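You operate a simulated robot arm through the tools that you are given. There is no shell and no other tool. Be economical: measure what you need, move in short steps, check, and stop when the job is done.

Carry out the task below with a simulated two-armed robot. There is one attempt and no reset: what you move stays moved.

Task
Hold the large lentil bag on the capper end of the filling bench steady with one hand and open the top of the large lentil bag with the other.

Only the result counts: the job must be done as asked and must still hold three seconds after the hand-in. Knocking over, shifting, dropping, spilling or breaking anything else fails it.

Robot
Two 7-joint arms with two-finger parallel grippers on one trunk, on a base that drives. Base frame: it is fixed to the floor where the robot stands at the start and does not move with it; the origin is under the middle of the robot, x ahead of it, y to its left, z up. Lengths are in m, angles in degrees, forces in N, time in s.
The left shoulder is at the start at [0.02, 0.113, 1.197], the right one opposite. With the tool pointing down near the work surface each hand reaches from about 0.18 to 0.6 m from the robot's upright axis, wherever it stands, measured 20 degrees to its own side. Places, roughly: top of the large lentil bag [0.5, -0.1, 0.9]. Payload 1.57 kg a hand.
The tool frame of a hand sits at the grasp point between the pads (the TCP): z along the fingers, y along the line on which they close. The tips reach 0.03 m beyond it. Largest opening 0.08 m; finger width 0.017, thickness 0.012; the body of the gripper, 0.04 by 0.082 m, starts 0.08 m behind the TCP.
Orientation is that of the tool frame in the base frame, as [roll, pitch, yaw] about the fixed x, y, z axes, in that order (R = Rz(yaw) Ry(pitch) Rx(roll)). With the fingers straight down and closing along the base's y, the tool's x points along the base's -x, its y along +y and its z along -z.

Tools
- The arms move only by the tool nudge_tool. It takes "left_series", "right_series" or both (then of equal length, played together; a hand with none holds still); each is text: rows parted by semicolons, each of 6 numbers parted by spaces: the shift along the tool's x, y, z in units of 100 mm (1.0 is 100 mm), then the turn, a rotation vector about the tool's x, y, z in units of 180 degrees (1.0 is 180 degrees). In form: tx ty tz wx wy wz; .... A call has 1 to 12 rows; each row is the pose to reach, as a shift and turn from the pose commanded when the call began, along the tool's axes at that moment. "left_grip" and "right_grip" are, for a hand that has rows, the finger opening in m, from 0 to 0.08, set as the call begins (left out, the last holds). A call with a number of a shift or a turn outside -1 to 1 is refused whole. A row lasts 0.2 s, in which the tool goes at most 0.05 m and 8.6 degrees; a call with a longer step from one row to the next is refused whole, and so is a gripper value outside its range. A pose out of reach is approached as far as the arm can. The call stops where the force on the tool passes 40 N (or 10 N more than at its start, if that is more) or the arm is blocked; 0.2 s more then pass. Each finger travels about 0.045 m/s and halts on what it meets, pressing with about 26 N; the grip force reading is that of the motor and also rises with nothing between the fingers. The clock runs only during rows and for 0.2 s after the last one: add rows that repeat a pose to give the fingers time. It gives the time, the measured TCP pose, the force on the tool (base axes), the opening and the grip force at its end, in the units of the frame above (readings bear some noise), with the torque about the TCP (base axes, N m) and any sound that the robot's microphone picked up.
- Cameras (640 x 400 px; columns grow to the right, rows downward): "scene" is now at [0.0921, -0.0352, 1.3377]; the picture's right is [-0.35, -0.94, 0.00], its down [-0.48, 0.18, -0.86] and it looks along [0.81, -0.30, -0.51] (base axes); focal length 286 px, centre (320, 200). "left" rides on the left gripper at [0.072, 0.007, -0.122] in its tool frame; the picture's right is [-0.09, 1.00, 0.00], its down [-0.84, -0.08, -0.54] and it looks along [-0.54, -0.05, 0.84] (tool axes); focal length 238 px, centre (320, 200). "right" rides on the right gripper at [0.072, -0.007, -0.122] in its tool frame; the picture's right is [0.09, 1.00, 0.00], its down [-0.84, 0.08, -0.54] and it looks along [-0.54, 0.05, 0.84] (tool axes); focal length 238 px, centre (320, 200). There is no depth. A picture from a camera that has moved, and an enlarged one, comes with that camera's place and axes in the base frame and with its lens. The place of the scene camera against the robot may be out by one fixed shift of up to 0.012 m in any direction.
- get_image(camera): a new picture of that camera. No time passes.
- slide_trunk(by): slides the trunk up (or, below 0, down) by that many m; the arms and the scene camera ride with it, the base frame stays. It gives what a move gives, with no picture.
- drive_base(legs): drives the robot by 1 to 6 legs, each [ahead, left, turn to the left] in m, m and degrees, along the robot's own axes; the way and the turn of a leg run together, so that a leg with both is an arc; at most 1.5 m and 180 degrees a leg. The arms and the cameras ride along, it lands a little off, and it stops where it bumps. It gives what a move gives.
- pan_tilt(pan, tilt): turns the head with the scene camera to pan (to the left, within 80 degrees either way) and tilt (down, from -29 to 69), counted from straight ahead of the robot. It gives what a move gives.
- enlarge(camera, box): a new picture of the part [left, top, right, bottom] of that camera's present view, enlarged. No time passes.
- close_job(): hands the job in; it is judged then, once.

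Work in short steps. Places have to be worked out from the pictures, the camera data and where the tool is seen: move nearer, look again, correct. Check each grasp and each placing, and mend what went wrong. You have 120 turns and 100 pictures in all, those below and enlarged ones among them. Open the grippers and draw the arms clear of the work before you hand the job in, unless the task says otherwise; then end with one line.

The tools are called after "Emit:" as name(argument=value, ...) on one line, values as JSON. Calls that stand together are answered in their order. nudge_tool: Moves the arms, as the interface text tells. Its arguments: {"type":"object","properties":{"left_series":{"type":"string"},"left_grip":{"type":"number"},"right_series":{"type":"string"},"right_grip":{"type":"number"}},"required":[]} The other tools are called the same way: slide_trunk (by) slides the trunk up or down; drive_base (legs) drives the base; pan_tilt (pan, tilt) turns the head that bears the scene camera; get_image (camera) takes a picture; enlarge (camera, box) takes an enlarged picture of a part of a camera's view; close_job () hands the job in.

At the start:

```text
t: 0.0
left_tool_pos: [0.3922, 0.0802, 1.1585]
left_ee_rot: [-180.0, 0.0, -180.0]
left_force: [-0.1, 0.0, -0.7]
left_ft_torque: [0.02, 0.0, 0.03]
left_grip_width: 0.08
left_grasp_force: 0.1
right_tool_pos: [0.3372, -0.3162, 1.184]
right_ee_rot: [180.0, 0.0, -180.0]
right_force: [0.4, 0.0, 0.0]
right_ft_torque: [-0.01, 0.01, 0.02]
right_grip_width: 0.0801
right_grasp_force: 0.0
trunk travel left (down, up): [-0.25, 0.32]
robot x, y, heading: [0.0006, -0.0017, 0.1]
head pan, tilt: [-20.6, 33.5]
```

scene: 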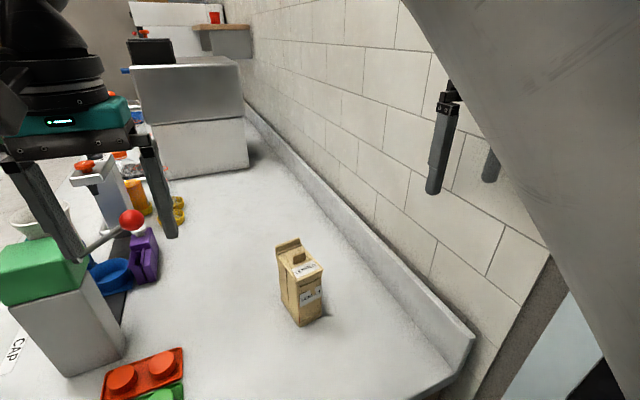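
right: 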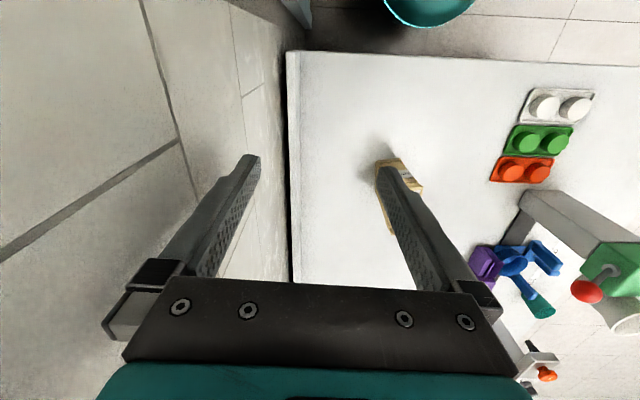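
left: 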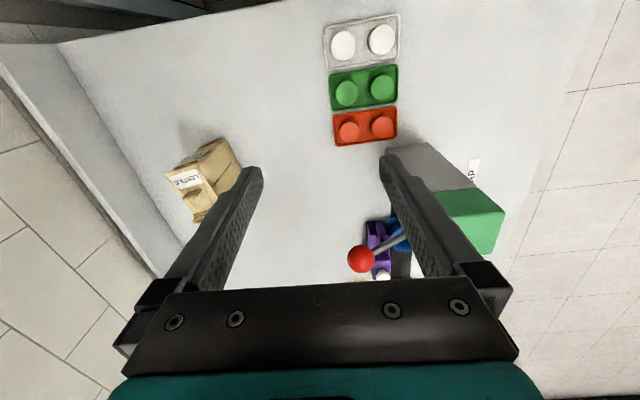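

The bag stands near [0.49,-0.14]. I enlarge the views of it to see how its top is closed.

Emit:
enlarge(camera="scene", box=[240, 220, 368, 340])

Emit:
enlarge(camera="left", box=[140, 110, 268, 240])

```text
3.33 times, centred on (304, 280) of scene
camera zoom: at [0.0921, -0.0352, 1.3377], right [-0.35, -0.94, 0.0], down [-0.48, 0.18, -0.86], along [0.81, -0.3, -0.51], focal length 954 px, centre (373, -67)
```

zoom: 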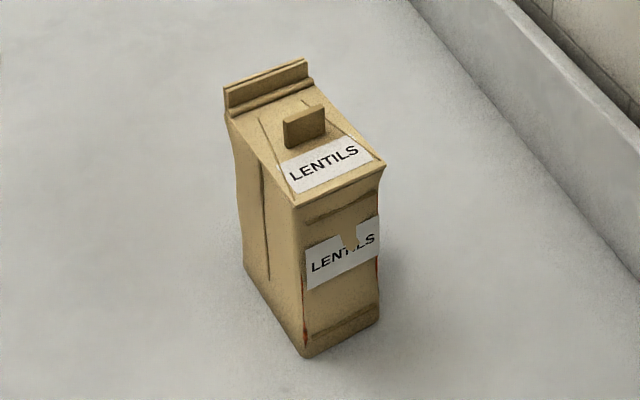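

```text
3.08 times, centred on (204, 175) of left
camera zoom: at [0.3202, 0.0874, 1.2812], right [0.09, 1.0, 0.0], down [0.84, -0.08, 0.54], along [0.54, -0.05, -0.84], focal length 733 px, centre (677, 277)
```

zoom: 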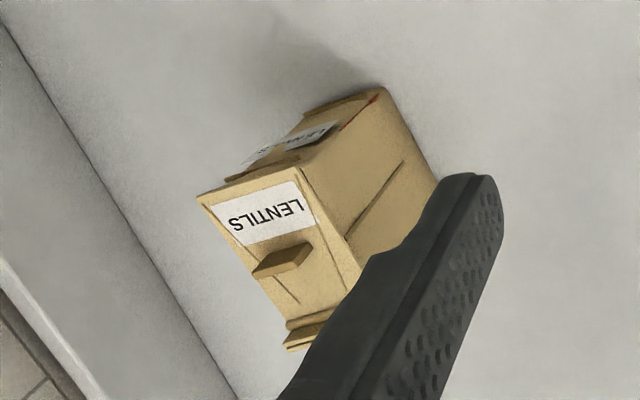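

The bag has a flap top with a tab and a ridge at the far end. I bring the right hand nearer so its camera shows where the flap is hinged.

Emit:
nudge_tool(right_series="-0.3 0.4 0.0 0 0 0; -0.5 0.8 0.0 0 0 0; -0.6 0.9 0.3 0 0 0;-0.6 0.9 0.7 0 0 0;-0.6 0.9 0.7 0 0 0")

Emit:
get_image(camera="right")

```text
t: 1.2
left_tool_pos: [0.3917, 0.0787, 1.1592]
left_ee_rot: [-179.9, 0.0, -179.9]
left_force: [-0.1, 0.2, -0.1]
left_ft_torque: [-0.01, 0.01, -0.03]
left_grip_width: 0.0801
left_grasp_force: 0.1
right_tool_pos: [0.3998, -0.2249, 1.1137]
right_ee_rot: [-180.0, 0.2, -180.0]
right_force: [0.1, -0.3, 0.9]
right_ft_torque: [0.01, 0.02, 0.0]
right_grip_width: 0.08
right_grasp_force: 0.0
trunk travel left (down, up): [-0.25, 0.32]
robot x, y, heading: [-0.0001, -0.0025, -0.1]
head pan, tilt: [-20.6, 33.5]
```

```text
94 pictures are left
camera right: at [0.3272, -0.2322, 1.2361], right [-0.09, 1.0, 0.0], down [0.84, 0.08, 0.54], along [0.54, 0.05, -0.84], focal length 238 px, centre (320, 200)
```

right: 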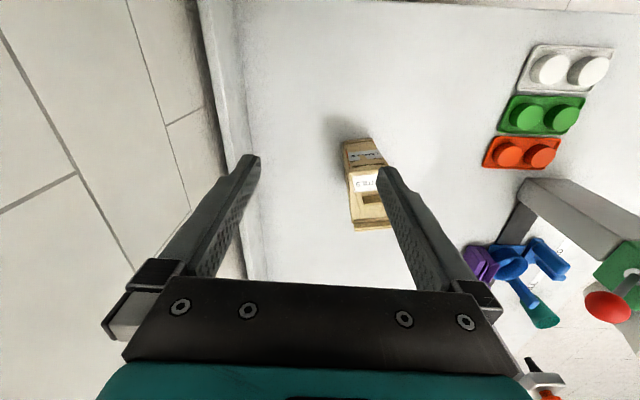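

I move the right hand further, placing its camera about 0.2 m above and behind the bag top, fingers staying above the bag.

Emit:
nudge_tool(right_series="-0.3 0.3 0.2 0 0 0; -0.6 0.5 0.4 0 0 0; -0.8 0.65 0.6 0 0 0;-0.8 0.65 0.6 0 0 0")

Emit:
get_image(camera="right")

Emit:
enlarge(camera="scene", box=[240, 220, 368, 340])

```text
t: 2.2
left_tool_pos: [0.393, 0.0798, 1.1593]
left_ee_rot: [-180.0, 0.1, 180.0]
left_force: [0.4, 0.3, 0.2]
left_ft_torque: [0.0, -0.03, 0.05]
left_grip_width: 0.0802
left_grasp_force: 0.0
right_tool_pos: [0.4874, -0.1718, 1.0549]
right_ee_rot: [-179.9, -0.2, 180.0]
right_force: [0.7, 0.1, -0.2]
right_ft_torque: [0.0, 0.0, -0.02]
right_grip_width: 0.0798
right_grasp_force: 0.1
right hand out of reach, approached as far as the arm can: row 1, 2, 3, 4
trunk travel left (down, up): [-0.25, 0.32]
robot x, y, heading: [0.001, -0.0049, -0.2]
head pan, tilt: [-20.6, 33.5]
```

```text
93 pictures are left
camera right: at [0.4164, -0.178, 1.1788], right [-0.09, 1.0, 0.0], down [0.84, 0.08, 0.54], along [0.54, 0.05, -0.84], focal length 238 px, centre (320, 200)
```

right: 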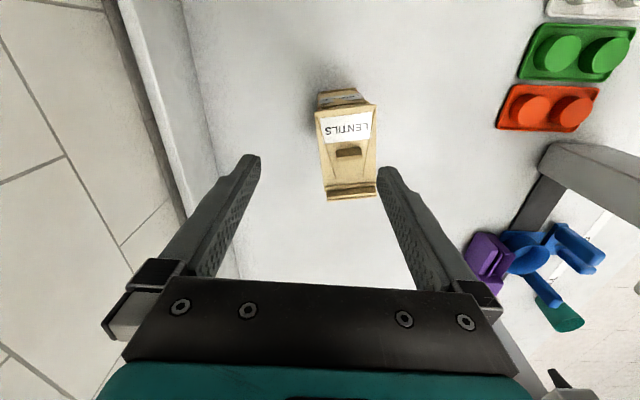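

```text
3.33 times, centred on (304, 280) of scene
camera zoom: at [0.0904, -0.0352, 1.3332], right [-0.35, -0.94, 0.0], down [-0.52, 0.19, -0.83], along [0.78, -0.29, -0.55], focal length 954 px, centre (373, -67)
```

zoom: 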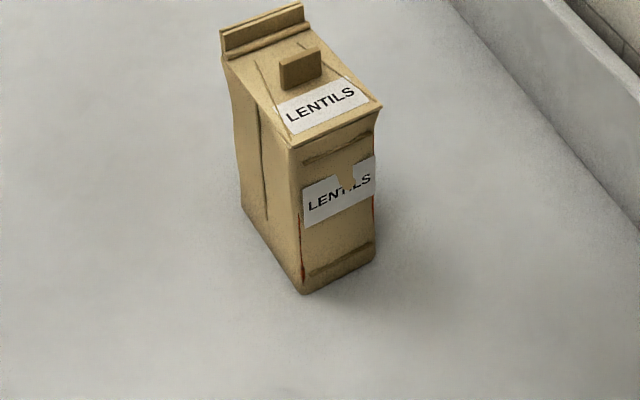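

The top is around z≈0.935, centred near [0.515,-0.135], long axis turned about 11°. I enlarge for detail.

Emit:
enlarge(camera="right", box=[290, 75, 410, 215])

```text
2.86 times, centred on (350, 145) of right
camera zoom: at [0.4164, -0.178, 1.1788], right [-0.09, 1.0, 0.0], down [0.84, 0.08, 0.54], along [0.54, 0.05, -0.84], focal length 681 px, centre (234, 357)
```

zoom: 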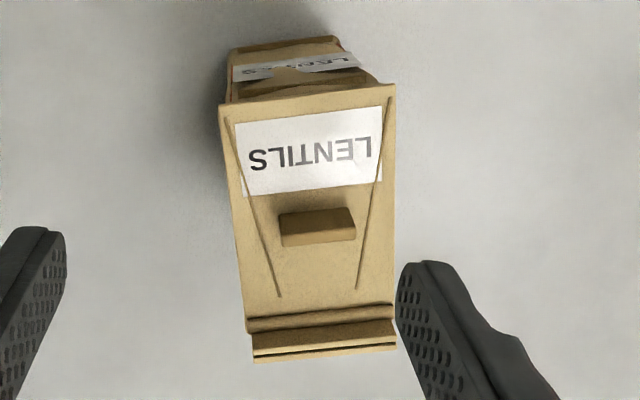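

I want the bag straight ahead with more height for top work: right hand will hold the sides from the front, left will work the tab. I raise the trunk and turn the base a little to the right.

Emit:
slide_trunk(by=0.08)

Emit:
drive_base(legs=[[0, 0, -12]])

Emit:
get_image(camera="scene")

Emit:
get_image(camera="right")

```text
t: 3.4
left_tool_pos: [0.393, 0.0815, 1.2392]
left_ee_rot: [179.9, 0.1, -179.9]
left_force: [-0.1, -0.5, 0.4]
left_ft_torque: [0.0, 0.01, -0.02]
left_grip_width: 0.0799
left_grasp_force: 0.1
right_tool_pos: [0.4881, -0.172, 1.1364]
right_ee_rot: [-180.0, -0.1, 180.0]
right_force: [0.1, -0.1, -1.0]
right_ft_torque: [-0.01, -0.02, 0.0]
right_grip_width: 0.08
right_grasp_force: 0.1
trunk travel left (down, up): [-0.33, 0.24]
robot x, y, heading: [0.0006, -0.001, -0.2]
head pan, tilt: [-20.6, 33.5]
```

```text
t: 4.5
left_tool_pos: [0.4001, -0.0044, 1.2399]
left_ee_rot: [-179.9, -0.1, 167.9]
left_force: [0.0, -0.7, -0.1]
left_ft_torque: [-0.02, 0.02, 0.03]
left_grip_width: 0.0798
left_grasp_force: 0.1
right_tool_pos: [0.4413, -0.2707, 1.137]
right_ee_rot: [180.0, -0.1, 167.8]
right_force: [-0.5, -0.7, 0.2]
right_ft_torque: [0.01, 0.01, 0.01]
right_grip_width: 0.08
right_grasp_force: 0.0
trunk travel left (down, up): [-0.33, 0.24]
robot x, y, heading: [0.0009, -0.0005, -12.2]
head pan, tilt: [-20.6, 33.5]
```

```text
90 pictures are left
camera scene: at [0.082, -0.0543, 1.4131], right [-0.54, -0.84, 0.0], down [-0.46, 0.3, -0.83], along [0.7, -0.45, -0.55], focal length 286 px, centre (320, 200)
```

scene: 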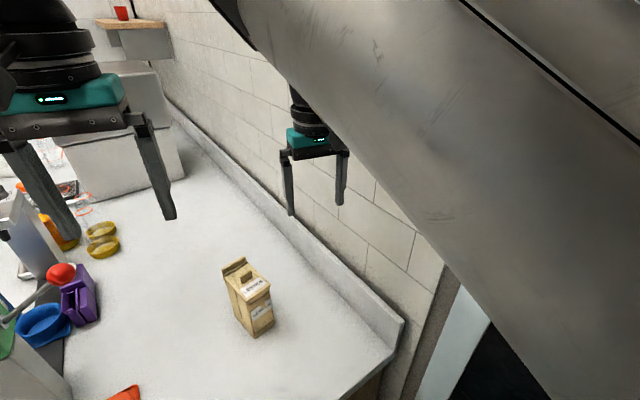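

```text
89 pictures are left
camera right: at [0.3698, -0.2617, 1.2592], right [0.12, 0.99, 0.0], down [0.84, -0.1, 0.54], along [0.54, -0.06, -0.84], focal length 238 px, centre (320, 200)
```

right: 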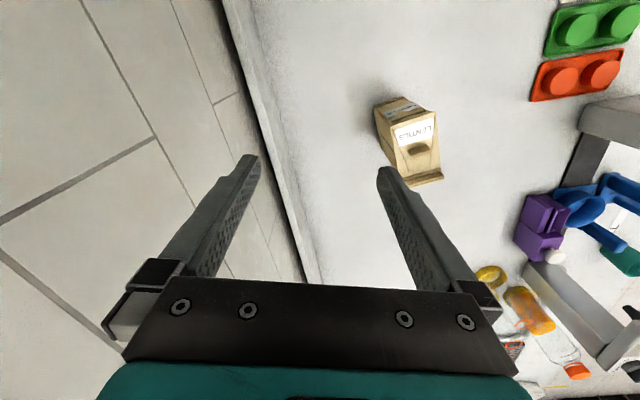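

Now I yaw the right tool to match the bag (its long axis is about +11°) and draw it back before tilting.

Emit:
nudge_tool(right_series="0.21 0.13 0.1 0 0 -0.032;0.42 0.27 0.2 0 0 -0.064;0.62 0.4 0.3 0 0 -0.096;0.83 0.54 0.4 0 0 -0.128;0.83 0.54 0.4 0 0 -0.128")

Emit:
get_image(camera="right")

```text
t: 5.7
left_tool_pos: [0.4021, -0.0042, 1.2392]
left_ee_rot: [179.9, 0.0, 167.9]
left_force: [0.6, -0.2, -0.3]
left_ft_torque: [0.02, -0.01, 0.01]
left_grip_width: 0.0799
left_grasp_force: 0.2
right_tool_pos: [0.4106, -0.2885, 1.0985]
right_ee_rot: [179.9, -0.2, -169.1]
right_force: [-0.2, 0.0, -0.5]
right_ft_torque: [0.0, -0.02, 0.0]
right_grip_width: 0.0802
right_grasp_force: 0.0
right hand out of reach, approached as far as the arm can: row 1, 2, 3, 4, 5
trunk travel left (down, up): [-0.33, 0.24]
robot x, y, heading: [-0.0009, 0.0006, -12.1]
head pan, tilt: [-20.6, 33.5]
```

```text
88 pictures are left
camera right: at [0.3412, -0.309, 1.2214], right [-0.28, 0.96, 0.0], down [0.81, 0.23, 0.54], along [0.52, 0.15, -0.84], focal length 238 px, centre (320, 200)
```

right: 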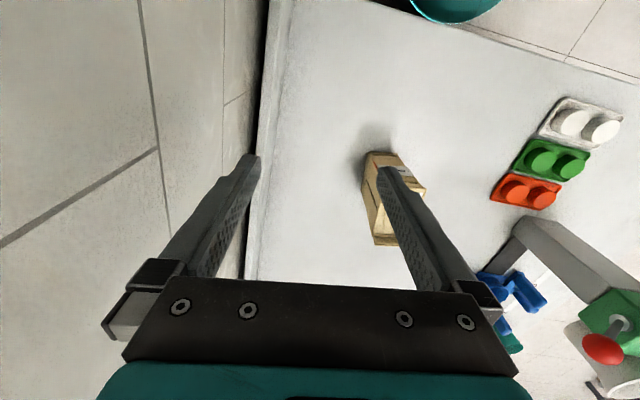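

The right arm fell short inward at this height; reach is stated for near the surface. I lower the hand in front of the bag and see whether it attains the commanded place.

Emit:
nudge_tool(right_series="0 0 0.25 0 0 0;0 0 0.5 0 0 0;0 0 0.75 0 0 0;0 0 1.0 0 0 0;0 0 1.0 0 0 0")

```text
t: 6.9
left_tool_pos: [0.4004, -0.0044, 1.239]
left_ee_rot: [-180.0, -0.1, 168.0]
left_force: [0.7, -0.2, -0.1]
left_ft_torque: [-0.01, 0.02, 0.03]
left_grip_width: 0.0799
left_grasp_force: 0.0
right_tool_pos: [0.4096, -0.29, 0.9984]
right_ee_rot: [-180.0, -0.1, -169.0]
right_force: [-0.3, 0.4, 1.2]
right_ft_torque: [0.01, -0.01, -0.01]
right_grip_width: 0.08
right_grasp_force: 0.2
trunk travel left (down, up): [-0.33, 0.24]
robot x, y, heading: [0.002, -0.0001, -12.0]
head pan, tilt: [-20.6, 33.5]
```

Now I test an inward shift at this lower height.

Emit:
nudge_tool(right_series="0 0.35 0 0 0 0;0 0.7 0 0 0 0;0 0.7 0 0 0 0")

```text
t: 7.7
left_tool_pos: [0.3997, -0.0022, 1.2387]
left_ee_rot: [179.9, 0.0, 167.9]
left_force: [-0.5, 0.7, -0.2]
left_ft_torque: [-0.01, 0.02, -0.03]
left_grip_width: 0.0801
left_grasp_force: 0.0
right_tool_pos: [0.4265, -0.2762, 0.9931]
right_ee_rot: [179.9, -0.2, -169.1]
right_force: [0.7, -0.7, 0.6]
right_ft_torque: [0.04, -0.01, -0.05]
right_grip_width: 0.0801
right_grasp_force: 0.0
right hand out of reach, approached as far as the arm can: row 1, 2, 3
trunk travel left (down, up): [-0.33, 0.24]
robot x, y, heading: [0.0005, -0.0035, -12.2]
head pan, tilt: [-20.6, 33.5]
```

The right arm can't swing inward past about 20° on its side. I will stand further left with heading about -30° so that both tools can reach in slanted from their own sides; first I check the floor to the left.

Emit:
pan_tilt(pan=50, tilt=50)

Emit:
get_image(camera="scene")

Emit:
pan_tilt(pan=5, tilt=60)

Emit:
get_image(camera="scene")

```text
t: 9.2
left_tool_pos: [0.4018, -0.0049, 1.24]
left_ee_rot: [180.0, 0.0, 167.8]
left_force: [-1.2, 0.2, 0.5]
left_ft_torque: [0.0, 0.0, 0.0]
left_grip_width: 0.0798
left_grasp_force: 0.0
right_tool_pos: [0.4268, -0.2762, 0.9925]
right_ee_rot: [180.0, -0.1, -169.1]
right_force: [0.2, -0.1, 0.3]
right_ft_torque: [0.0, 0.0, -0.01]
right_grip_width: 0.0799
right_grasp_force: 0.1
trunk travel left (down, up): [-0.33, 0.24]
robot x, y, heading: [0.001, 0.0019, -12.4]
head pan, tilt: [50.0, 50.0]
```

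```text
87 pictures are left
camera scene: at [0.0681, 0.0414, 1.3891], right [0.61, -0.79, 0.0], down [-0.6, -0.47, -0.64], along [0.51, 0.39, -0.77], focal length 286 px, centre (320, 200)
```

scene: 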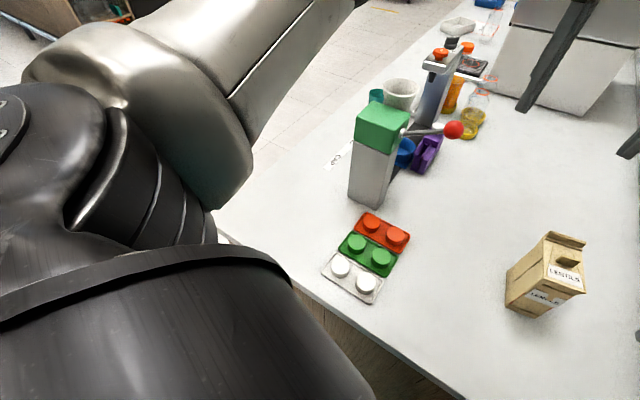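

```text
t: 10.3
left_tool_pos: [0.4002, -0.0039, 1.2399]
left_ee_rot: [180.0, -0.1, 167.9]
left_force: [-0.5, 0.1, 0.4]
left_ft_torque: [0.0, 0.0, -0.01]
left_grip_width: 0.0799
left_grasp_force: 0.0
right_tool_pos: [0.4269, -0.2766, 0.9928]
right_ee_rot: [179.9, -0.1, -169.1]
right_force: [-0.3, 0.0, -0.1]
right_ft_torque: [0.01, 0.0, 0.0]
right_grip_width: 0.0799
right_grasp_force: 0.2
trunk travel left (down, up): [-0.33, 0.24]
robot x, y, heading: [-0.0004, 0.0011, -12.1]
head pan, tilt: [5.0, 60.0]
```

```text
86 pictures are left
camera scene: at [0.0734, -0.014, 1.3765], right [-0.12, -0.99, 0.0], down [-0.86, 0.11, -0.5], along [0.5, -0.06, -0.87], focal length 286 px, centre (320, 200)
```

scene: 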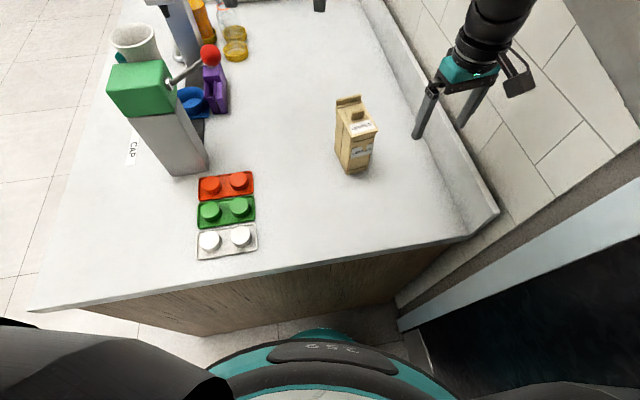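

The floor is clear, with a small gap to the bench. I shift left 0.15 m and turn to about -30°.

Emit:
drive_base(legs=[[-0.012, 0.15, 0], [0, 0, -18]])

Emit:
get_image(camera="scene")

Emit:
get_image(camera="right")

```text
t: 12.7
left_tool_pos: [0.3997, 0.0215, 1.2394]
left_ee_rot: [-180.0, 0.0, 150.0]
left_force: [0.2, 0.2, -0.7]
left_ft_torque: [-0.02, 0.01, 0.0]
left_grip_width: 0.0799
left_grasp_force: 0.0
right_tool_pos: [0.3415, -0.2467, 0.9925]
right_ee_rot: [179.8, -0.1, 173.0]
right_force: [0.2, -1.0, 0.2]
right_ft_torque: [0.0, 0.0, -0.04]
right_grip_width: 0.0802
right_grasp_force: 0.0
trunk travel left (down, up): [-0.33, 0.24]
robot x, y, heading: [0.0184, 0.149, -29.9]
head pan, tilt: [5.0, 60.0]
```

```text
85 pictures are left
camera scene: at [0.0861, 0.1112, 1.3765], right [-0.42, -0.91, 0.0], down [-0.78, 0.37, -0.5], along [0.45, -0.21, -0.87], focal length 286 px, centre (320, 200)
```

scene: 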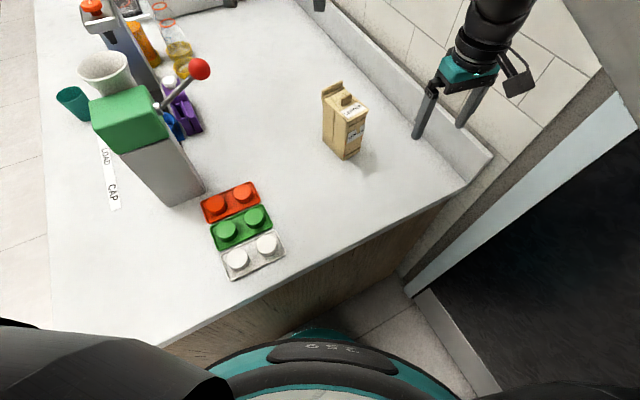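

```text
84 pictures are left
camera right: at [0.2696, -0.2448, 1.1152], right [0.03, 1.0, 0.0], down [0.84, -0.03, 0.54], along [0.54, -0.01, -0.84], focal length 238 px, centre (320, 200)
```

right: 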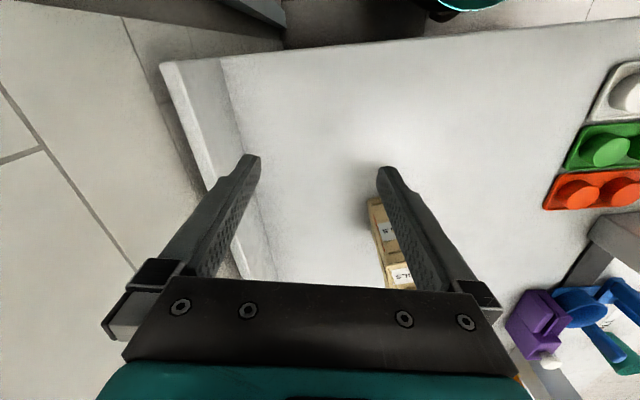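

Now I yaw the right tool to 191° and then tilt it forward 58° toward the bag's long axis, moving to a pre-grasp spot in front of the bag.

Emit:
nudge_tool(right_series="0 0 0 0 0 -0.034;0 0 0 0 0 -0.068;0 0 0 0 0 -0.1;0 0 0 0 0 -0.1")

Emit:
nudge_tool(right_series="-0.06 0.11 0.06 0 -0.046 0;-0.12 0.22 0.13 0 -0.092 0;-0.19 0.33 0.2 0 -0.138 0;-0.25 0.44 0.27 0 -0.184 0;-0.31 0.55 0.34 0 -0.23 0;-0.38 0.66 0.41 0 -0.276 0;-0.44 0.77 0.47 0 -0.322 0;-0.44 0.77 0.47 0 -0.322 0")

Emit:
get_image(camera="right")

Emit:
get_image(camera="scene")

```text
t: 13.7
left_tool_pos: [0.4001, 0.0217, 1.2389]
left_ee_rot: [-180.0, 0.1, 150.0]
left_force: [-0.9, -0.1, -0.5]
left_ft_torque: [-0.01, -0.04, 0.0]
left_grip_width: 0.08
left_grasp_force: 0.0
right_tool_pos: [0.3418, -0.2449, 0.9924]
right_ee_rot: [179.9, -0.2, -168.8]
right_force: [-0.2, 0.0, 0.7]
right_ft_torque: [0.04, -0.01, -0.03]
right_grip_width: 0.0803
right_grasp_force: 0.0
trunk travel left (down, up): [-0.33, 0.24]
robot x, y, heading: [0.0204, 0.144, -29.8]
head pan, tilt: [5.0, 60.0]
```

```text
t: 15.4
left_tool_pos: [0.4, 0.022, 1.2388]
left_ee_rot: [-180.0, 0.0, 150.0]
left_force: [-0.1, -0.3, -0.1]
left_ft_torque: [0.01, 0.01, 0.01]
left_grip_width: 0.08
left_grasp_force: 0.1
right_tool_pos: [0.3664, -0.1804, 0.9419]
right_ee_rot: [179.8, 58.1, -169.2]
right_force: [0.4, -0.7, -0.1]
right_ft_torque: [-0.01, 0.02, 0.01]
right_grip_width: 0.08
right_grasp_force: 0.0
right hand out of reach, approached as far as the arm can: row 1, 2, 3, 4, 5, 6, 7, 8
trunk travel left (down, up): [-0.33, 0.24]
robot x, y, heading: [0.0175, 0.1487, -29.9]
head pan, tilt: [5.0, 60.0]
```

```text
83 pictures are left
camera right: at [0.2287, -0.2142, 0.9457], right [-0.24, 0.97, -0.08], down [-0.03, 0.07, 1.0], along [0.97, 0.24, 0.01], focal length 238 px, centre (320, 200)
```

right: 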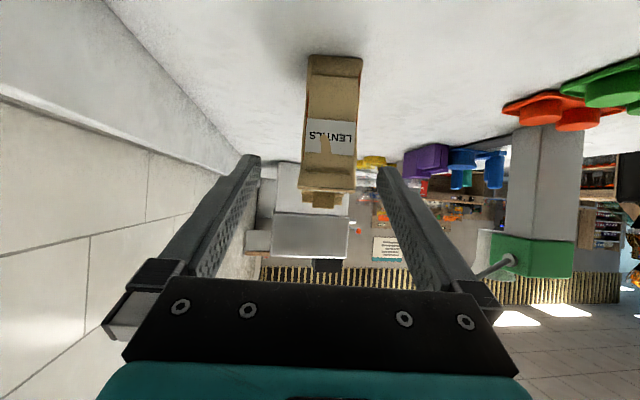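

```text
82 pictures are left
camera scene: at [0.0862, 0.1115, 1.3765], right [-0.42, -0.91, 0.0], down [-0.79, 0.37, -0.5], along [0.45, -0.21, -0.87], focal length 286 px, centre (320, 200)
```

scene: 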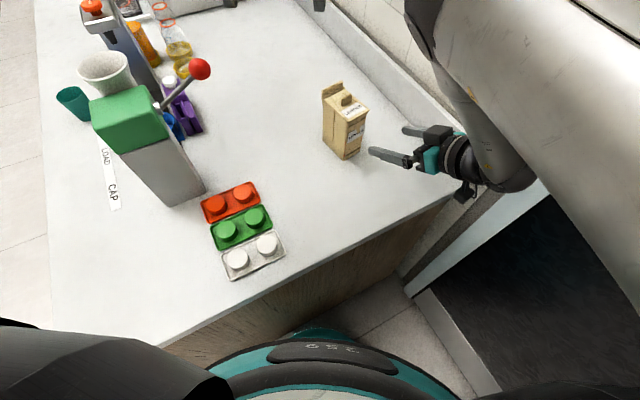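

The right camera shows the bag's front face centred near [0.466,-0.150], top z≈0.937, bench z≈0.80, width ≈0.058. The needed move is almost purely along the tool: I go part way and check alignment.

Emit:
nudge_tool(right_series="0 0.11 0.2 0 0 0;0 0.11 0.5 0 0 0;0 0.11 0.5 0 0 0")

Emit:
get_image(camera="right")

```text
t: 16.2
left_tool_pos: [0.3997, 0.022, 1.2395]
left_ee_rot: [-180.0, 0.0, 150.1]
left_force: [-0.4, 0.3, 0.5]
left_ft_torque: [-0.02, 0.0, -0.03]
left_grip_width: 0.08
left_grasp_force: 0.0
right_tool_pos: [0.4054, -0.1769, 0.9096]
right_ee_rot: [179.7, 57.8, -169.1]
right_force: [1.2, 0.7, -0.8]
right_ft_torque: [0.0, 0.01, -0.01]
right_grip_width: 0.0799
right_grasp_force: 0.0
right hand out of reach, approached as far as the arm can: row 1, 2, 3
trunk travel left (down, up): [-0.33, 0.24]
robot x, y, heading: [0.0216, 0.145, -29.8]
head pan, tilt: [5.0, 60.0]
```

```text
81 pictures are left
camera right: at [0.2671, -0.2111, 0.9138], right [-0.24, 0.97, -0.07], down [-0.03, 0.07, 1.0], along [0.97, 0.24, 0.01], focal length 238 px, centre (320, 200)
```

right: 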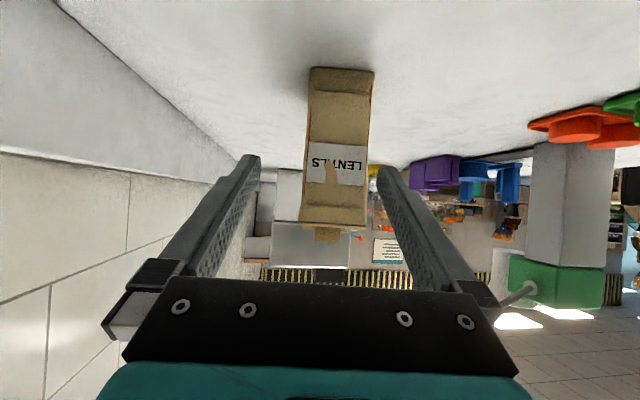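

The hand is ~15 mm right of the bag's centreline and at its inward limit. I drive the base 0.03 m left to give the right arm slack.

Emit:
drive_base(legs=[[-0.005, 0.035, 0]])

Emit:
get_image(camera="right")

```text
t: 17.1
left_tool_pos: [0.4127, 0.0555, 1.2389]
left_ee_rot: [-179.9, -0.1, 150.1]
left_force: [0.9, 0.8, -0.1]
left_ft_torque: [-0.04, 0.03, 0.0]
left_grip_width: 0.0799
left_grasp_force: 0.1
right_tool_pos: [0.4186, -0.1426, 0.9103]
right_ee_rot: [179.8, 57.9, -169.1]
right_force: [-0.8, -0.3, -0.1]
right_ft_torque: [-0.03, -0.03, -0.05]
right_grip_width: 0.0801
right_grasp_force: 0.0
trunk travel left (down, up): [-0.33, 0.24]
robot x, y, heading: [0.0343, 0.1779, -30.1]
head pan, tilt: [5.0, 60.0]
```

```text
80 pictures are left
camera right: at [0.2806, -0.1774, 0.9143], right [-0.24, 0.97, -0.08], down [-0.03, 0.07, 1.0], along [0.97, 0.24, 0.01], focal length 238 px, centre (320, 200)
```

right: 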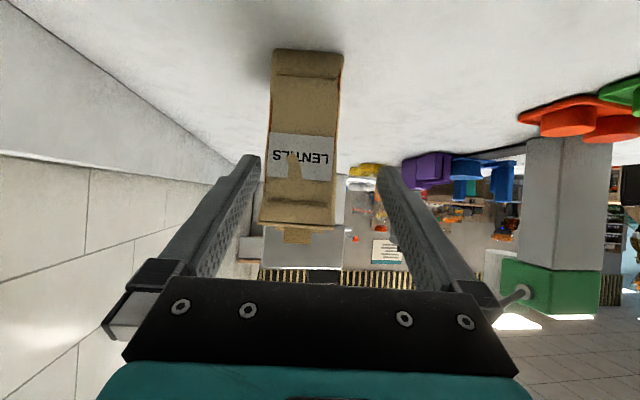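

Front face centre is confirmed at [0.467,-0.149]; I'm 15 mm left of its line. I shift over first, then advance half way.

Emit:
nudge_tool(right_series="0 -0.154 0 0 0 0;0 -0.154 0 0 0 0;0 -0.154 0.15 0 0 0;0 -0.154 0.3 0 0 0;0 -0.154 0.3 0 0 0")

Emit:
get_image(camera="right")

```text
t: 18.3
left_tool_pos: [0.4134, 0.055, 1.2394]
left_ee_rot: [179.9, 0.0, 150.1]
left_force: [-1.1, 0.8, -0.2]
left_ft_torque: [0.03, 0.03, -0.01]
left_grip_width: 0.08
left_grasp_force: 0.1
right_tool_pos: [0.4448, -0.1541, 0.8926]
right_ee_rot: [179.7, 57.9, -169.3]
right_force: [-0.5, 0.0, -0.2]
right_ft_torque: [-0.04, 0.0, 0.0]
right_grip_width: 0.08
right_grasp_force: 0.0
trunk travel left (down, up): [-0.33, 0.24]
robot x, y, heading: [0.0334, 0.1801, -29.7]
head pan, tilt: [5.0, 60.0]
```

```text
79 pictures are left
camera right: at [0.3076, -0.1883, 0.898], right [-0.24, 0.97, -0.08], down [-0.03, 0.07, 1.0], along [0.97, 0.24, 0.01], focal length 238 px, centre (320, 200)
```

right: 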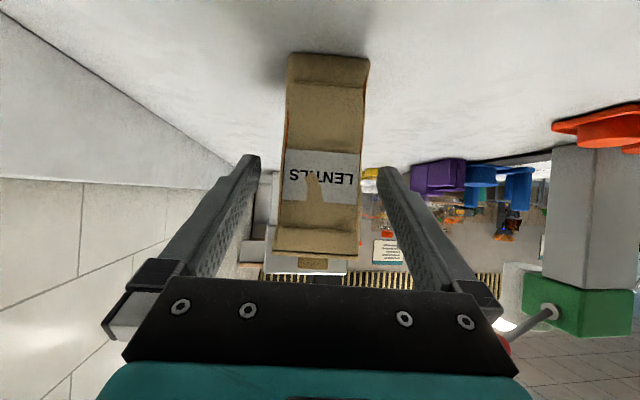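

Right hand is centred on the bag; I leave it open there and bring in the left. First I yaw the left tool by 49° clockwise at height so its fingers close along the bag's long axis.

Emit:
nudge_tool(left_series="0 0 0 0 0 0.045;0 0 0 0 0 0.09;0 0 0 0 0 0.136;0 0 0 0 0 0.182;0 0 0 0 0 0.227;0 0 0 0 0 0.272;0 0 0 0 0 0.272")

Emit:
nudge_tool(left_series="0 0.1 0.1 0 -0.046 0;0 0.2 0.2 0 -0.092 0;0 0.3 0.35 0 -0.138 0;0 0.4 0.5 0 -0.184 0;0 0.5 0.65 0 -0.23 0;0 0.6 0.8 0 -0.276 0;0 0.6 0.8 0 -0.276 0")

Emit:
get_image(camera="left")

Emit:
get_image(camera="scene")

```text
t: 19.9
left_tool_pos: [0.4132, 0.0534, 1.2387]
left_ee_rot: [180.0, -0.1, 101.0]
left_force: [0.2, 0.4, -0.2]
left_ft_torque: [0.02, 0.0, 0.0]
left_grip_width: 0.0799
left_grasp_force: 0.1
right_tool_pos: [0.4448, -0.153, 0.8931]
right_ee_rot: [179.8, 57.9, -169.2]
right_force: [0.1, 0.4, 1.5]
right_ft_torque: [0.04, 0.0, 0.0]
right_grip_width: 0.0798
right_grasp_force: 0.2
trunk travel left (down, up): [-0.33, 0.24]
robot x, y, heading: [0.0296, 0.1821, -29.9]
head pan, tilt: [5.0, 60.0]
```

```text
t: 21.5
left_tool_pos: [0.4718, 0.0663, 1.1585]
left_ee_rot: [179.9, 49.9, 101.3]
left_force: [0.0, -0.2, -0.2]
left_ft_torque: [-0.02, 0.04, 0.0]
left_grip_width: 0.0799
left_grasp_force: 0.0
left hand out of reach, approached as far as the arm can: row 6
right_tool_pos: [0.4446, -0.154, 0.8936]
right_ee_rot: [179.7, 58.0, -169.2]
right_force: [-0.9, -0.2, -0.3]
right_ft_torque: [0.02, 0.0, 0.02]
right_grip_width: 0.0799
right_grasp_force: 0.1
trunk travel left (down, up): [-0.33, 0.24]
robot x, y, heading: [0.0298, 0.1832, -30.1]
head pan, tilt: [5.0, 60.0]
```

```text
78 pictures are left
camera left: at [0.4515, 0.2051, 1.1833], right [0.99, 0.14, 0.07], down [-0.05, -0.14, 0.99], along [0.15, -0.98, -0.13], focal length 238 px, centre (320, 200)
```

left: 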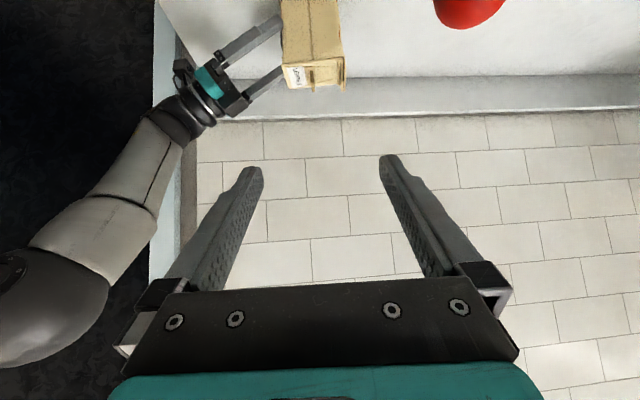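

```text
77 pictures are left
camera scene: at [0.0997, 0.1446, 1.3765], right [-0.42, -0.91, 0.0], down [-0.79, 0.37, -0.5], along [0.45, -0.21, -0.87], focal length 286 px, centre (320, 200)
```

scene: 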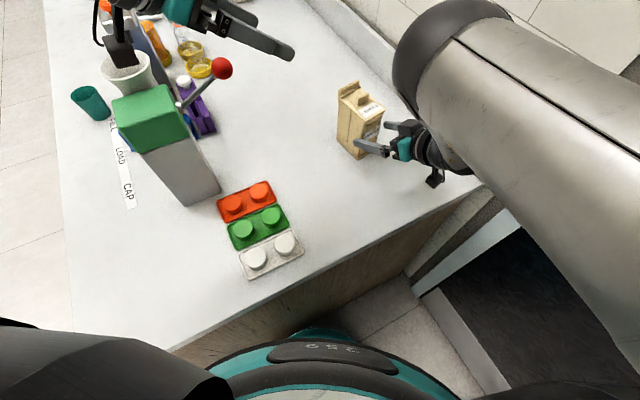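

The left tool is oriented (slanted in from the left). I advance it 0.1 m along its fingers toward the tab and look.

Emit:
nudge_tool(left_series="0 0 0.35 0 0 0;0 0 0.7 0 0 0;0 0 1.0 0 0 0;0 0 1.0 0 0 0")

Emit:
get_image(camera="left")

Emit:
get_image(camera="scene")

```text
t: 22.5
left_tool_pos: [0.4875, -0.0089, 1.0948]
left_ee_rot: [180.0, 49.8, 101.1]
left_force: [-0.9, -0.9, 0.0]
left_ft_torque: [-0.01, 0.01, 0.0]
left_grip_width: 0.0801
left_grasp_force: 0.1
right_tool_pos: [0.4444, -0.155, 0.8937]
right_ee_rot: [179.7, 58.0, -169.2]
right_force: [-0.5, 0.4, 0.1]
right_ft_torque: [-0.02, 0.0, 0.0]
right_grip_width: 0.0801
right_grasp_force: 0.1
trunk travel left (down, up): [-0.33, 0.24]
robot x, y, heading: [0.0358, 0.1791, -30.1]
head pan, tilt: [5.0, 60.0]
```

```text
76 pictures are left
camera left: at [0.4654, 0.13, 1.1184], right [0.99, 0.13, 0.07], down [-0.05, -0.14, 0.99], along [0.14, -0.98, -0.13], focal length 238 px, centre (320, 200)
```

left: 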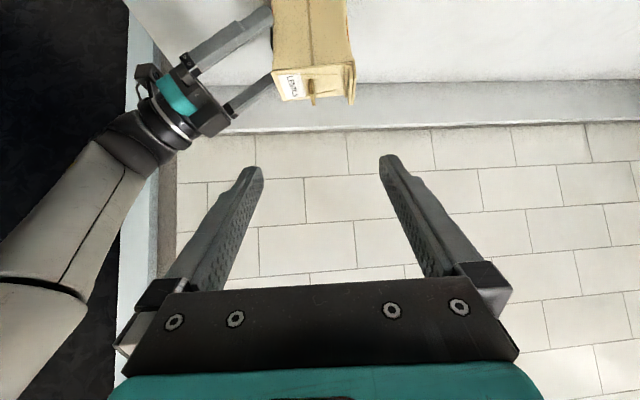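

```text
75 pictures are left
camera scene: at [0.0992, 0.1445, 1.3765], right [-0.42, -0.91, 0.0], down [-0.79, 0.37, -0.5], along [0.45, -0.21, -0.87], focal length 286 px, centre (320, 200)
```

scene: 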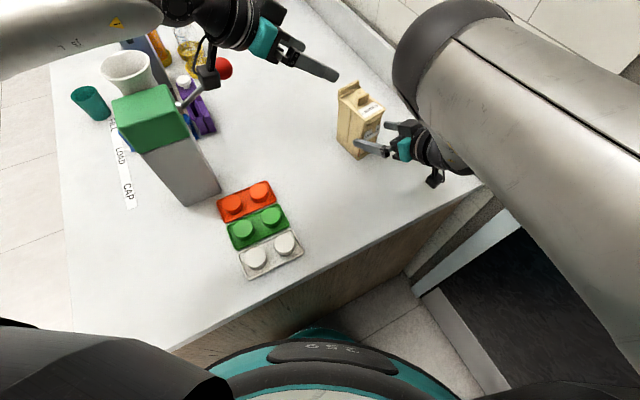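

I enlarge the bag's top as the left camera sees it.

Emit:
enlarge(camera="left", box=[250, 0, 380, 120])

Emit:
enlarge(camera="scene", box=[310, 60, 410, 180])

```text
3.33 times, centred on (315, 60) of left
camera zoom: at [0.4654, 0.13, 1.1184], right [0.99, 0.13, 0.07], down [-0.05, -0.14, 0.99], along [0.14, -0.98, -0.13], focal length 794 px, centre (337, 667)
```

zoom: 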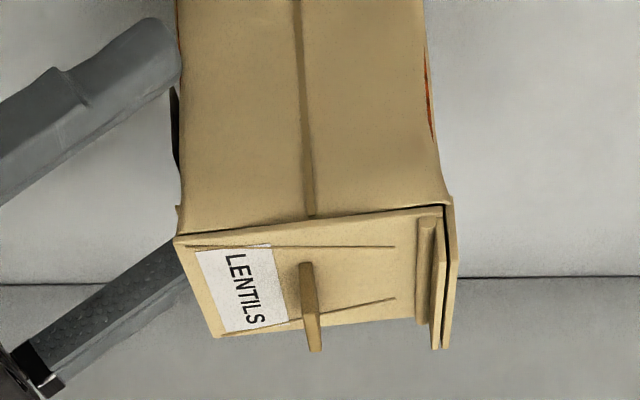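

```text
3.33 times, centred on (360, 120) of scene
camera zoom: at [0.0992, 0.1445, 1.3765], right [-0.42, -0.91, 0.0], down [-0.79, 0.37, -0.5], along [0.45, -0.21, -0.87], focal length 954 px, centre (187, 467)
```

zoom: 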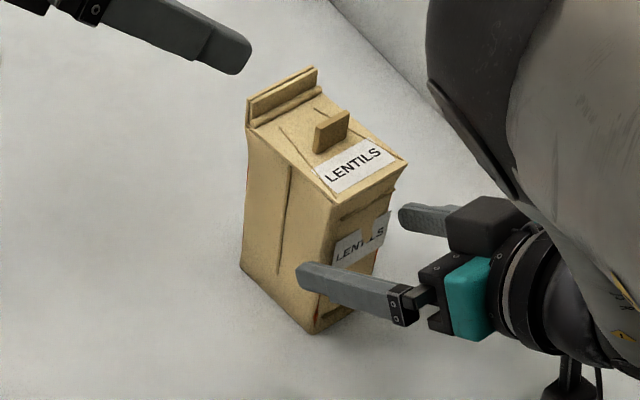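

Now it's clear: a flap plate with an upright tab (~20 mm tall, 6 mm thick, centred near [0.505,-0.138,0.948]) and a double strip seal at the far end. First I secure the bag: advance the right hand 60 mm and check before closing.

Emit:
nudge_tool(right_series="0 0 0.2 0 0 0;0 0 0.4 0 0 0;0 0 0.6 0 0 0;0 0 0.6 0 0 0")

Emit:
get_image(camera="right")

Emit:
get_image(camera="left")

```text
t: 23.5
left_tool_pos: [0.4871, -0.0089, 1.0947]
left_ee_rot: [-180.0, 49.8, 101.0]
left_force: [0.4, -0.1, 0.0]
left_ft_torque: [0.01, 0.06, -0.01]
left_grip_width: 0.0799
left_grasp_force: 0.0
right_tool_pos: [0.4954, -0.1436, 0.8606]
right_ee_rot: [179.5, 58.0, -169.4]
right_force: [-0.6, -0.6, -0.1]
right_ft_torque: [-0.03, -0.01, 0.03]
right_grip_width: 0.0799
right_grasp_force: 0.0
trunk travel left (down, up): [-0.33, 0.24]
robot x, y, heading: [0.0334, 0.1812, -30.1]
head pan, tilt: [5.0, 60.0]
```

```text
72 pictures are left
camera right: at [0.3575, -0.1776, 0.8656], right [-0.24, 0.97, -0.07], down [-0.03, 0.07, 1.0], along [0.97, 0.24, 0.01], focal length 238 px, centre (320, 200)
```

right: 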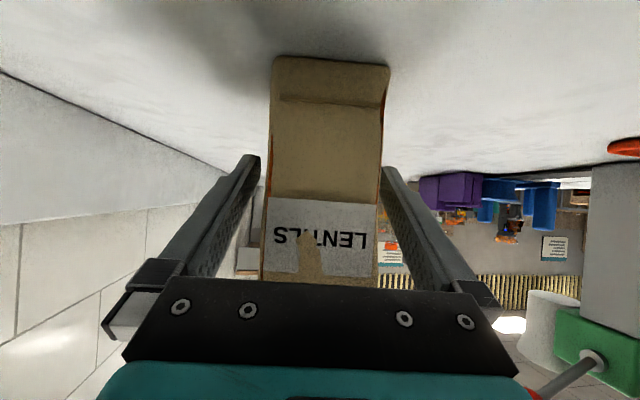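

```text
71 pictures are left
camera left: at [0.4653, 0.13, 1.1188], right [0.99, 0.13, 0.07], down [-0.05, -0.14, 0.99], along [0.14, -0.98, -0.13], focal length 238 px, centre (320, 200)
```

left: 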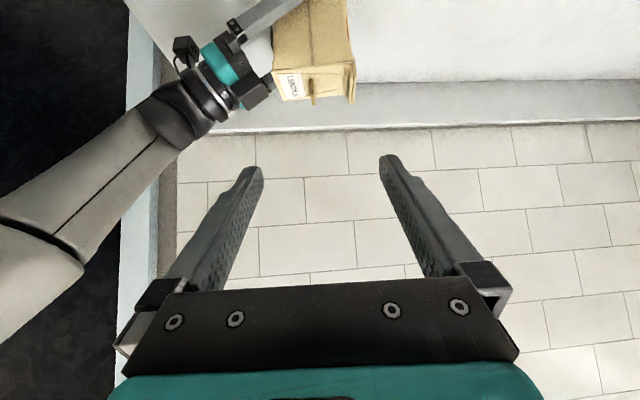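

The bag is centred between the fingers. There are red marks on the bag's edges; I look closer before squeezing.

Emit:
enlarge(camera="right", box=[240, 40, 410, 290])

```text
1.60 times, centred on (325, 165) of right
camera zoom: at [0.3575, -0.1776, 0.8656], right [-0.24, 0.97, -0.07], down [-0.03, 0.07, 1.0], along [0.97, 0.24, 0.01], focal length 381 px, centre (312, 256)
```

zoom: 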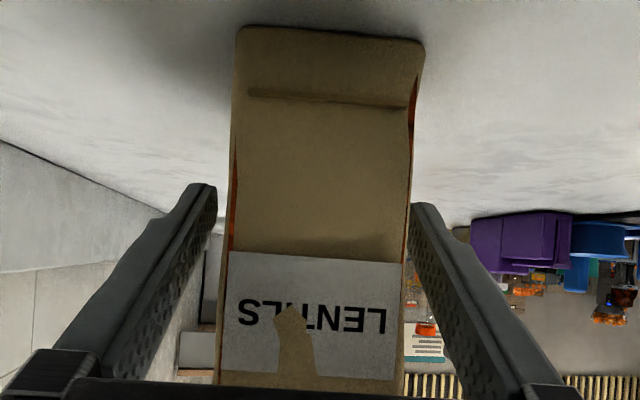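

The sides are gusseted, with red lentils' colour in the edges; nothing prohibits holding there. I close the right hand on the sides.

Emit:
nudge_tool(right_series="0 0 0 0 0 0;0 0 0 0 0 0;0 0 0 0 0 0;0 0 0 0 0 0;0 0 0 0 0 0", right_grip=0.045)

Emit:
get_image(camera="right")

```text
t: 24.7
left_tool_pos: [0.4859, -0.0085, 1.0945]
left_ee_rot: [-179.9, 49.7, 101.1]
left_force: [0.4, -0.6, -0.1]
left_ft_torque: [-0.05, 0.02, -0.01]
left_grip_width: 0.0799
left_grasp_force: 0.1
right_tool_pos: [0.4936, -0.1444, 0.8608]
right_ee_rot: [179.6, 57.9, -169.3]
right_force: [0.0, 1.9, -0.5]
right_ft_torque: [0.09, 0.0, 0.05]
right_grip_width: 0.0597
right_grasp_force: 25.7
trunk travel left (down, up): [-0.33, 0.24]
robot x, y, heading: [0.0333, 0.1849, -30.3]
head pan, tilt: [5.0, 60.0]
```

```text
69 pictures are left
camera right: at [0.3573, -0.1775, 0.8656], right [-0.24, 0.97, -0.07], down [-0.03, 0.07, 1.0], along [0.97, 0.24, 0.01], focal length 238 px, centre (320, 200)
```

right: 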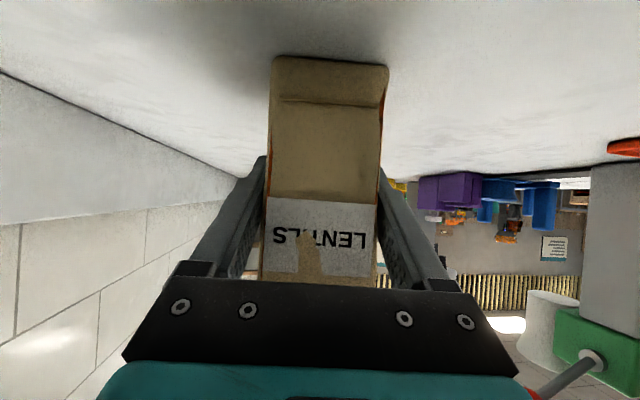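

Bag is held firmly (0.060 m wide, unmoved). Now the left hand narrows its opening to 0.035 and approaches toward the tab.

Emit:
nudge_tool(left_series="0.08 -0.03 0.3 0 0 0;0.16 -0.06 0.6 0 0 0;0.24 -0.08 0.9 0 0 0;0.24 -0.08 0.9 0 0 0", left_grip=0.035)

Emit:
get_image(camera="left")

Emit:
enlarge(camera="scene", box=[310, 60, 410, 180])

```text
t: 25.7
left_tool_pos: [0.4893, -0.0629, 1.0178]
left_ee_rot: [-180.0, 49.7, 101.0]
left_force: [-0.1, -1.3, 0.2]
left_ft_torque: [-0.01, -0.01, -0.01]
left_grip_width: 0.035
left_grasp_force: 0.1
right_tool_pos: [0.4945, -0.1451, 0.8607]
right_ee_rot: [179.7, 58.0, -169.2]
right_force: [1.1, 0.7, 1.0]
right_ft_torque: [0.12, -0.03, 0.03]
right_grip_width: 0.0598
right_grasp_force: 25.7
trunk travel left (down, up): [-0.33, 0.24]
robot x, y, heading: [0.0329, 0.184, -30.1]
head pan, tilt: [5.0, 60.0]
```

```text
68 pictures are left
camera left: at [0.4679, 0.0763, 1.0418], right [0.99, 0.13, 0.07], down [-0.05, -0.14, 0.99], along [0.14, -0.98, -0.13], focal length 238 px, centre (320, 200)
```

left: 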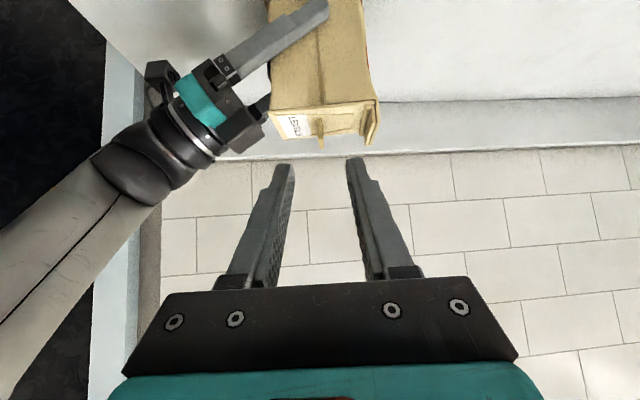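

```text
3.33 times, centred on (360, 120) of scene
camera zoom: at [0.0994, 0.1442, 1.3765], right [-0.42, -0.91, 0.0], down [-0.79, 0.37, -0.5], along [0.45, -0.21, -0.87], focal length 954 px, centre (187, 467)
```

zoom: 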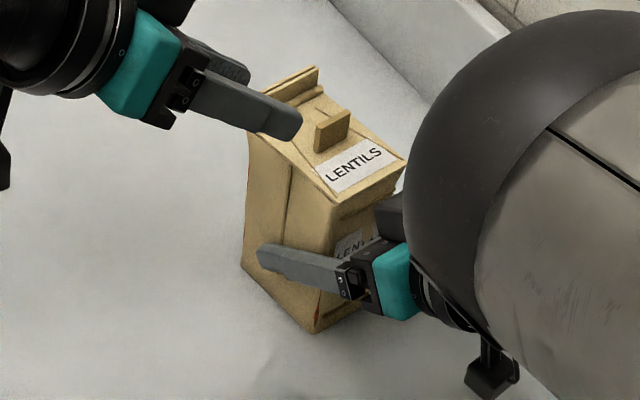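

I refine the tab position from this closer left view.

Emit:
enlarge(camera="left", box=[260, 85, 388, 165])

```text
5.00 times, centred on (324, 125) of left
camera zoom: at [0.4679, 0.0763, 1.0418], right [0.99, 0.13, 0.07], down [-0.05, -0.14, 0.99], along [0.14, -0.98, -0.13], focal length 1192 px, centre (300, 575)
```

zoom: 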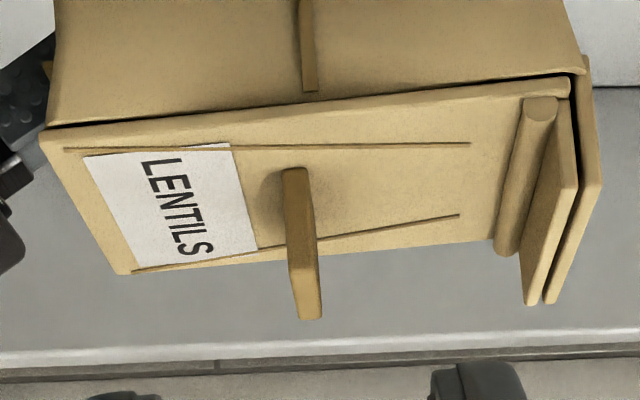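

The flap (flat, z≈0.938) carries an inner seal strip lying in front of the bag's rear strip, so it must hinge at the front edge and lift at the back. The tab lies straight along the left tool's axis, 78 mm ahead; I go 55 mm and check.

Emit:
nudge_tool(left_series="0 0 0.2 0 0 0;0 0 0.4 0 0 0;0 0 0.55 0 0 0;0 0 0.55 0 0 0")

Emit:
enlarge(camera="left", box=[240, 80, 400, 220])

Emit:
enlarge(camera="scene", box=[310, 60, 410, 180])

```text
t: 26.7
left_tool_pos: [0.4972, -0.1044, 0.9824]
left_ee_rot: [180.0, 49.7, 101.1]
left_force: [-0.1, -0.3, -0.6]
left_ft_torque: [0.02, 0.04, 0.0]
left_grip_width: 0.035
left_grasp_force: 0.1
right_tool_pos: [0.494, -0.143, 0.8603]
right_ee_rot: [179.6, 57.9, -169.2]
right_force: [-0.6, -1.1, 0.0]
right_ft_torque: [0.09, 0.02, 0.02]
right_grip_width: 0.0599
right_grasp_force: 26.1
trunk travel left (down, up): [-0.33, 0.24]
robot x, y, heading: [0.0306, 0.1808, -30.0]
head pan, tilt: [5.0, 60.0]
```

```text
2.86 times, centred on (320, 150) of left
camera zoom: at [0.4755, 0.0352, 1.0066], right [0.99, 0.13, 0.07], down [-0.05, -0.14, 0.99], along [0.14, -0.98, -0.13], focal length 681 px, centre (320, 343)
```

zoom: 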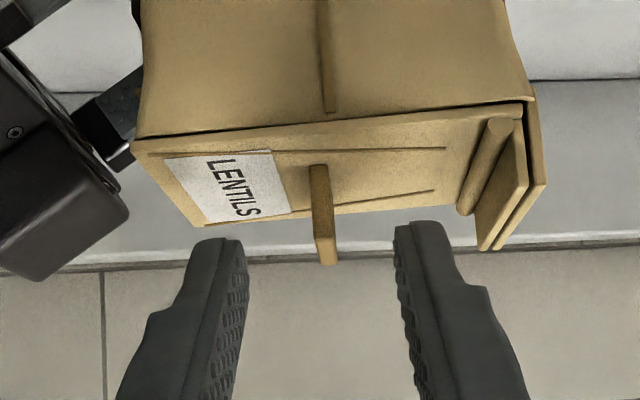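

```text
3.33 times, centred on (360, 120) of scene
camera zoom: at [0.0994, 0.1442, 1.3765], right [-0.42, -0.91, 0.0], down [-0.79, 0.37, -0.5], along [0.45, -0.21, -0.87], focal length 954 px, centre (187, 467)
```

zoom: 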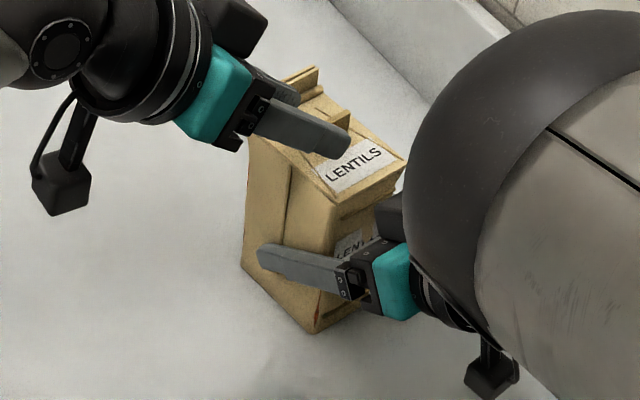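

Tab is centred between the fingers. I advance the final 22 mm, watching force.

Emit:
nudge_tool(left_series="0 0 0.08 0 0 0;0 0 0.16 0 0 0;0 0 0.22 0 0 0;0 0 0.22 0 0 0")

Emit:
enlarge(camera="left", box=[240, 80, 400, 220])

```text
t: 27.7
left_tool_pos: [0.5003, -0.1194, 0.9679]
left_ee_rot: [180.0, 49.7, 101.0]
left_force: [-0.5, 0.5, -0.3]
left_ft_torque: [0.04, 0.02, -0.03]
left_grip_width: 0.0349
left_grasp_force: 0.1
right_tool_pos: [0.4927, -0.1451, 0.8622]
right_ee_rot: [179.6, 57.9, -169.2]
right_force: [0.0, 0.0, 0.8]
right_ft_torque: [0.01, 0.0, 0.0]
right_grip_width: 0.06
right_grasp_force: 26.1
trunk travel left (down, up): [-0.33, 0.24]
robot x, y, heading: [0.0288, 0.1805, -30.2]
head pan, tilt: [5.0, 60.0]
```

```text
2.86 times, centred on (320, 150) of left
camera zoom: at [0.4789, 0.0187, 0.9921], right [0.99, 0.13, 0.07], down [-0.05, -0.14, 0.99], along [0.14, -0.98, -0.13], focal length 681 px, centre (320, 343)
```

zoom: 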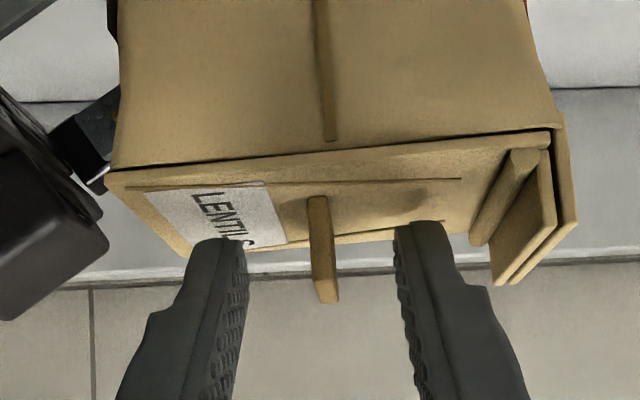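

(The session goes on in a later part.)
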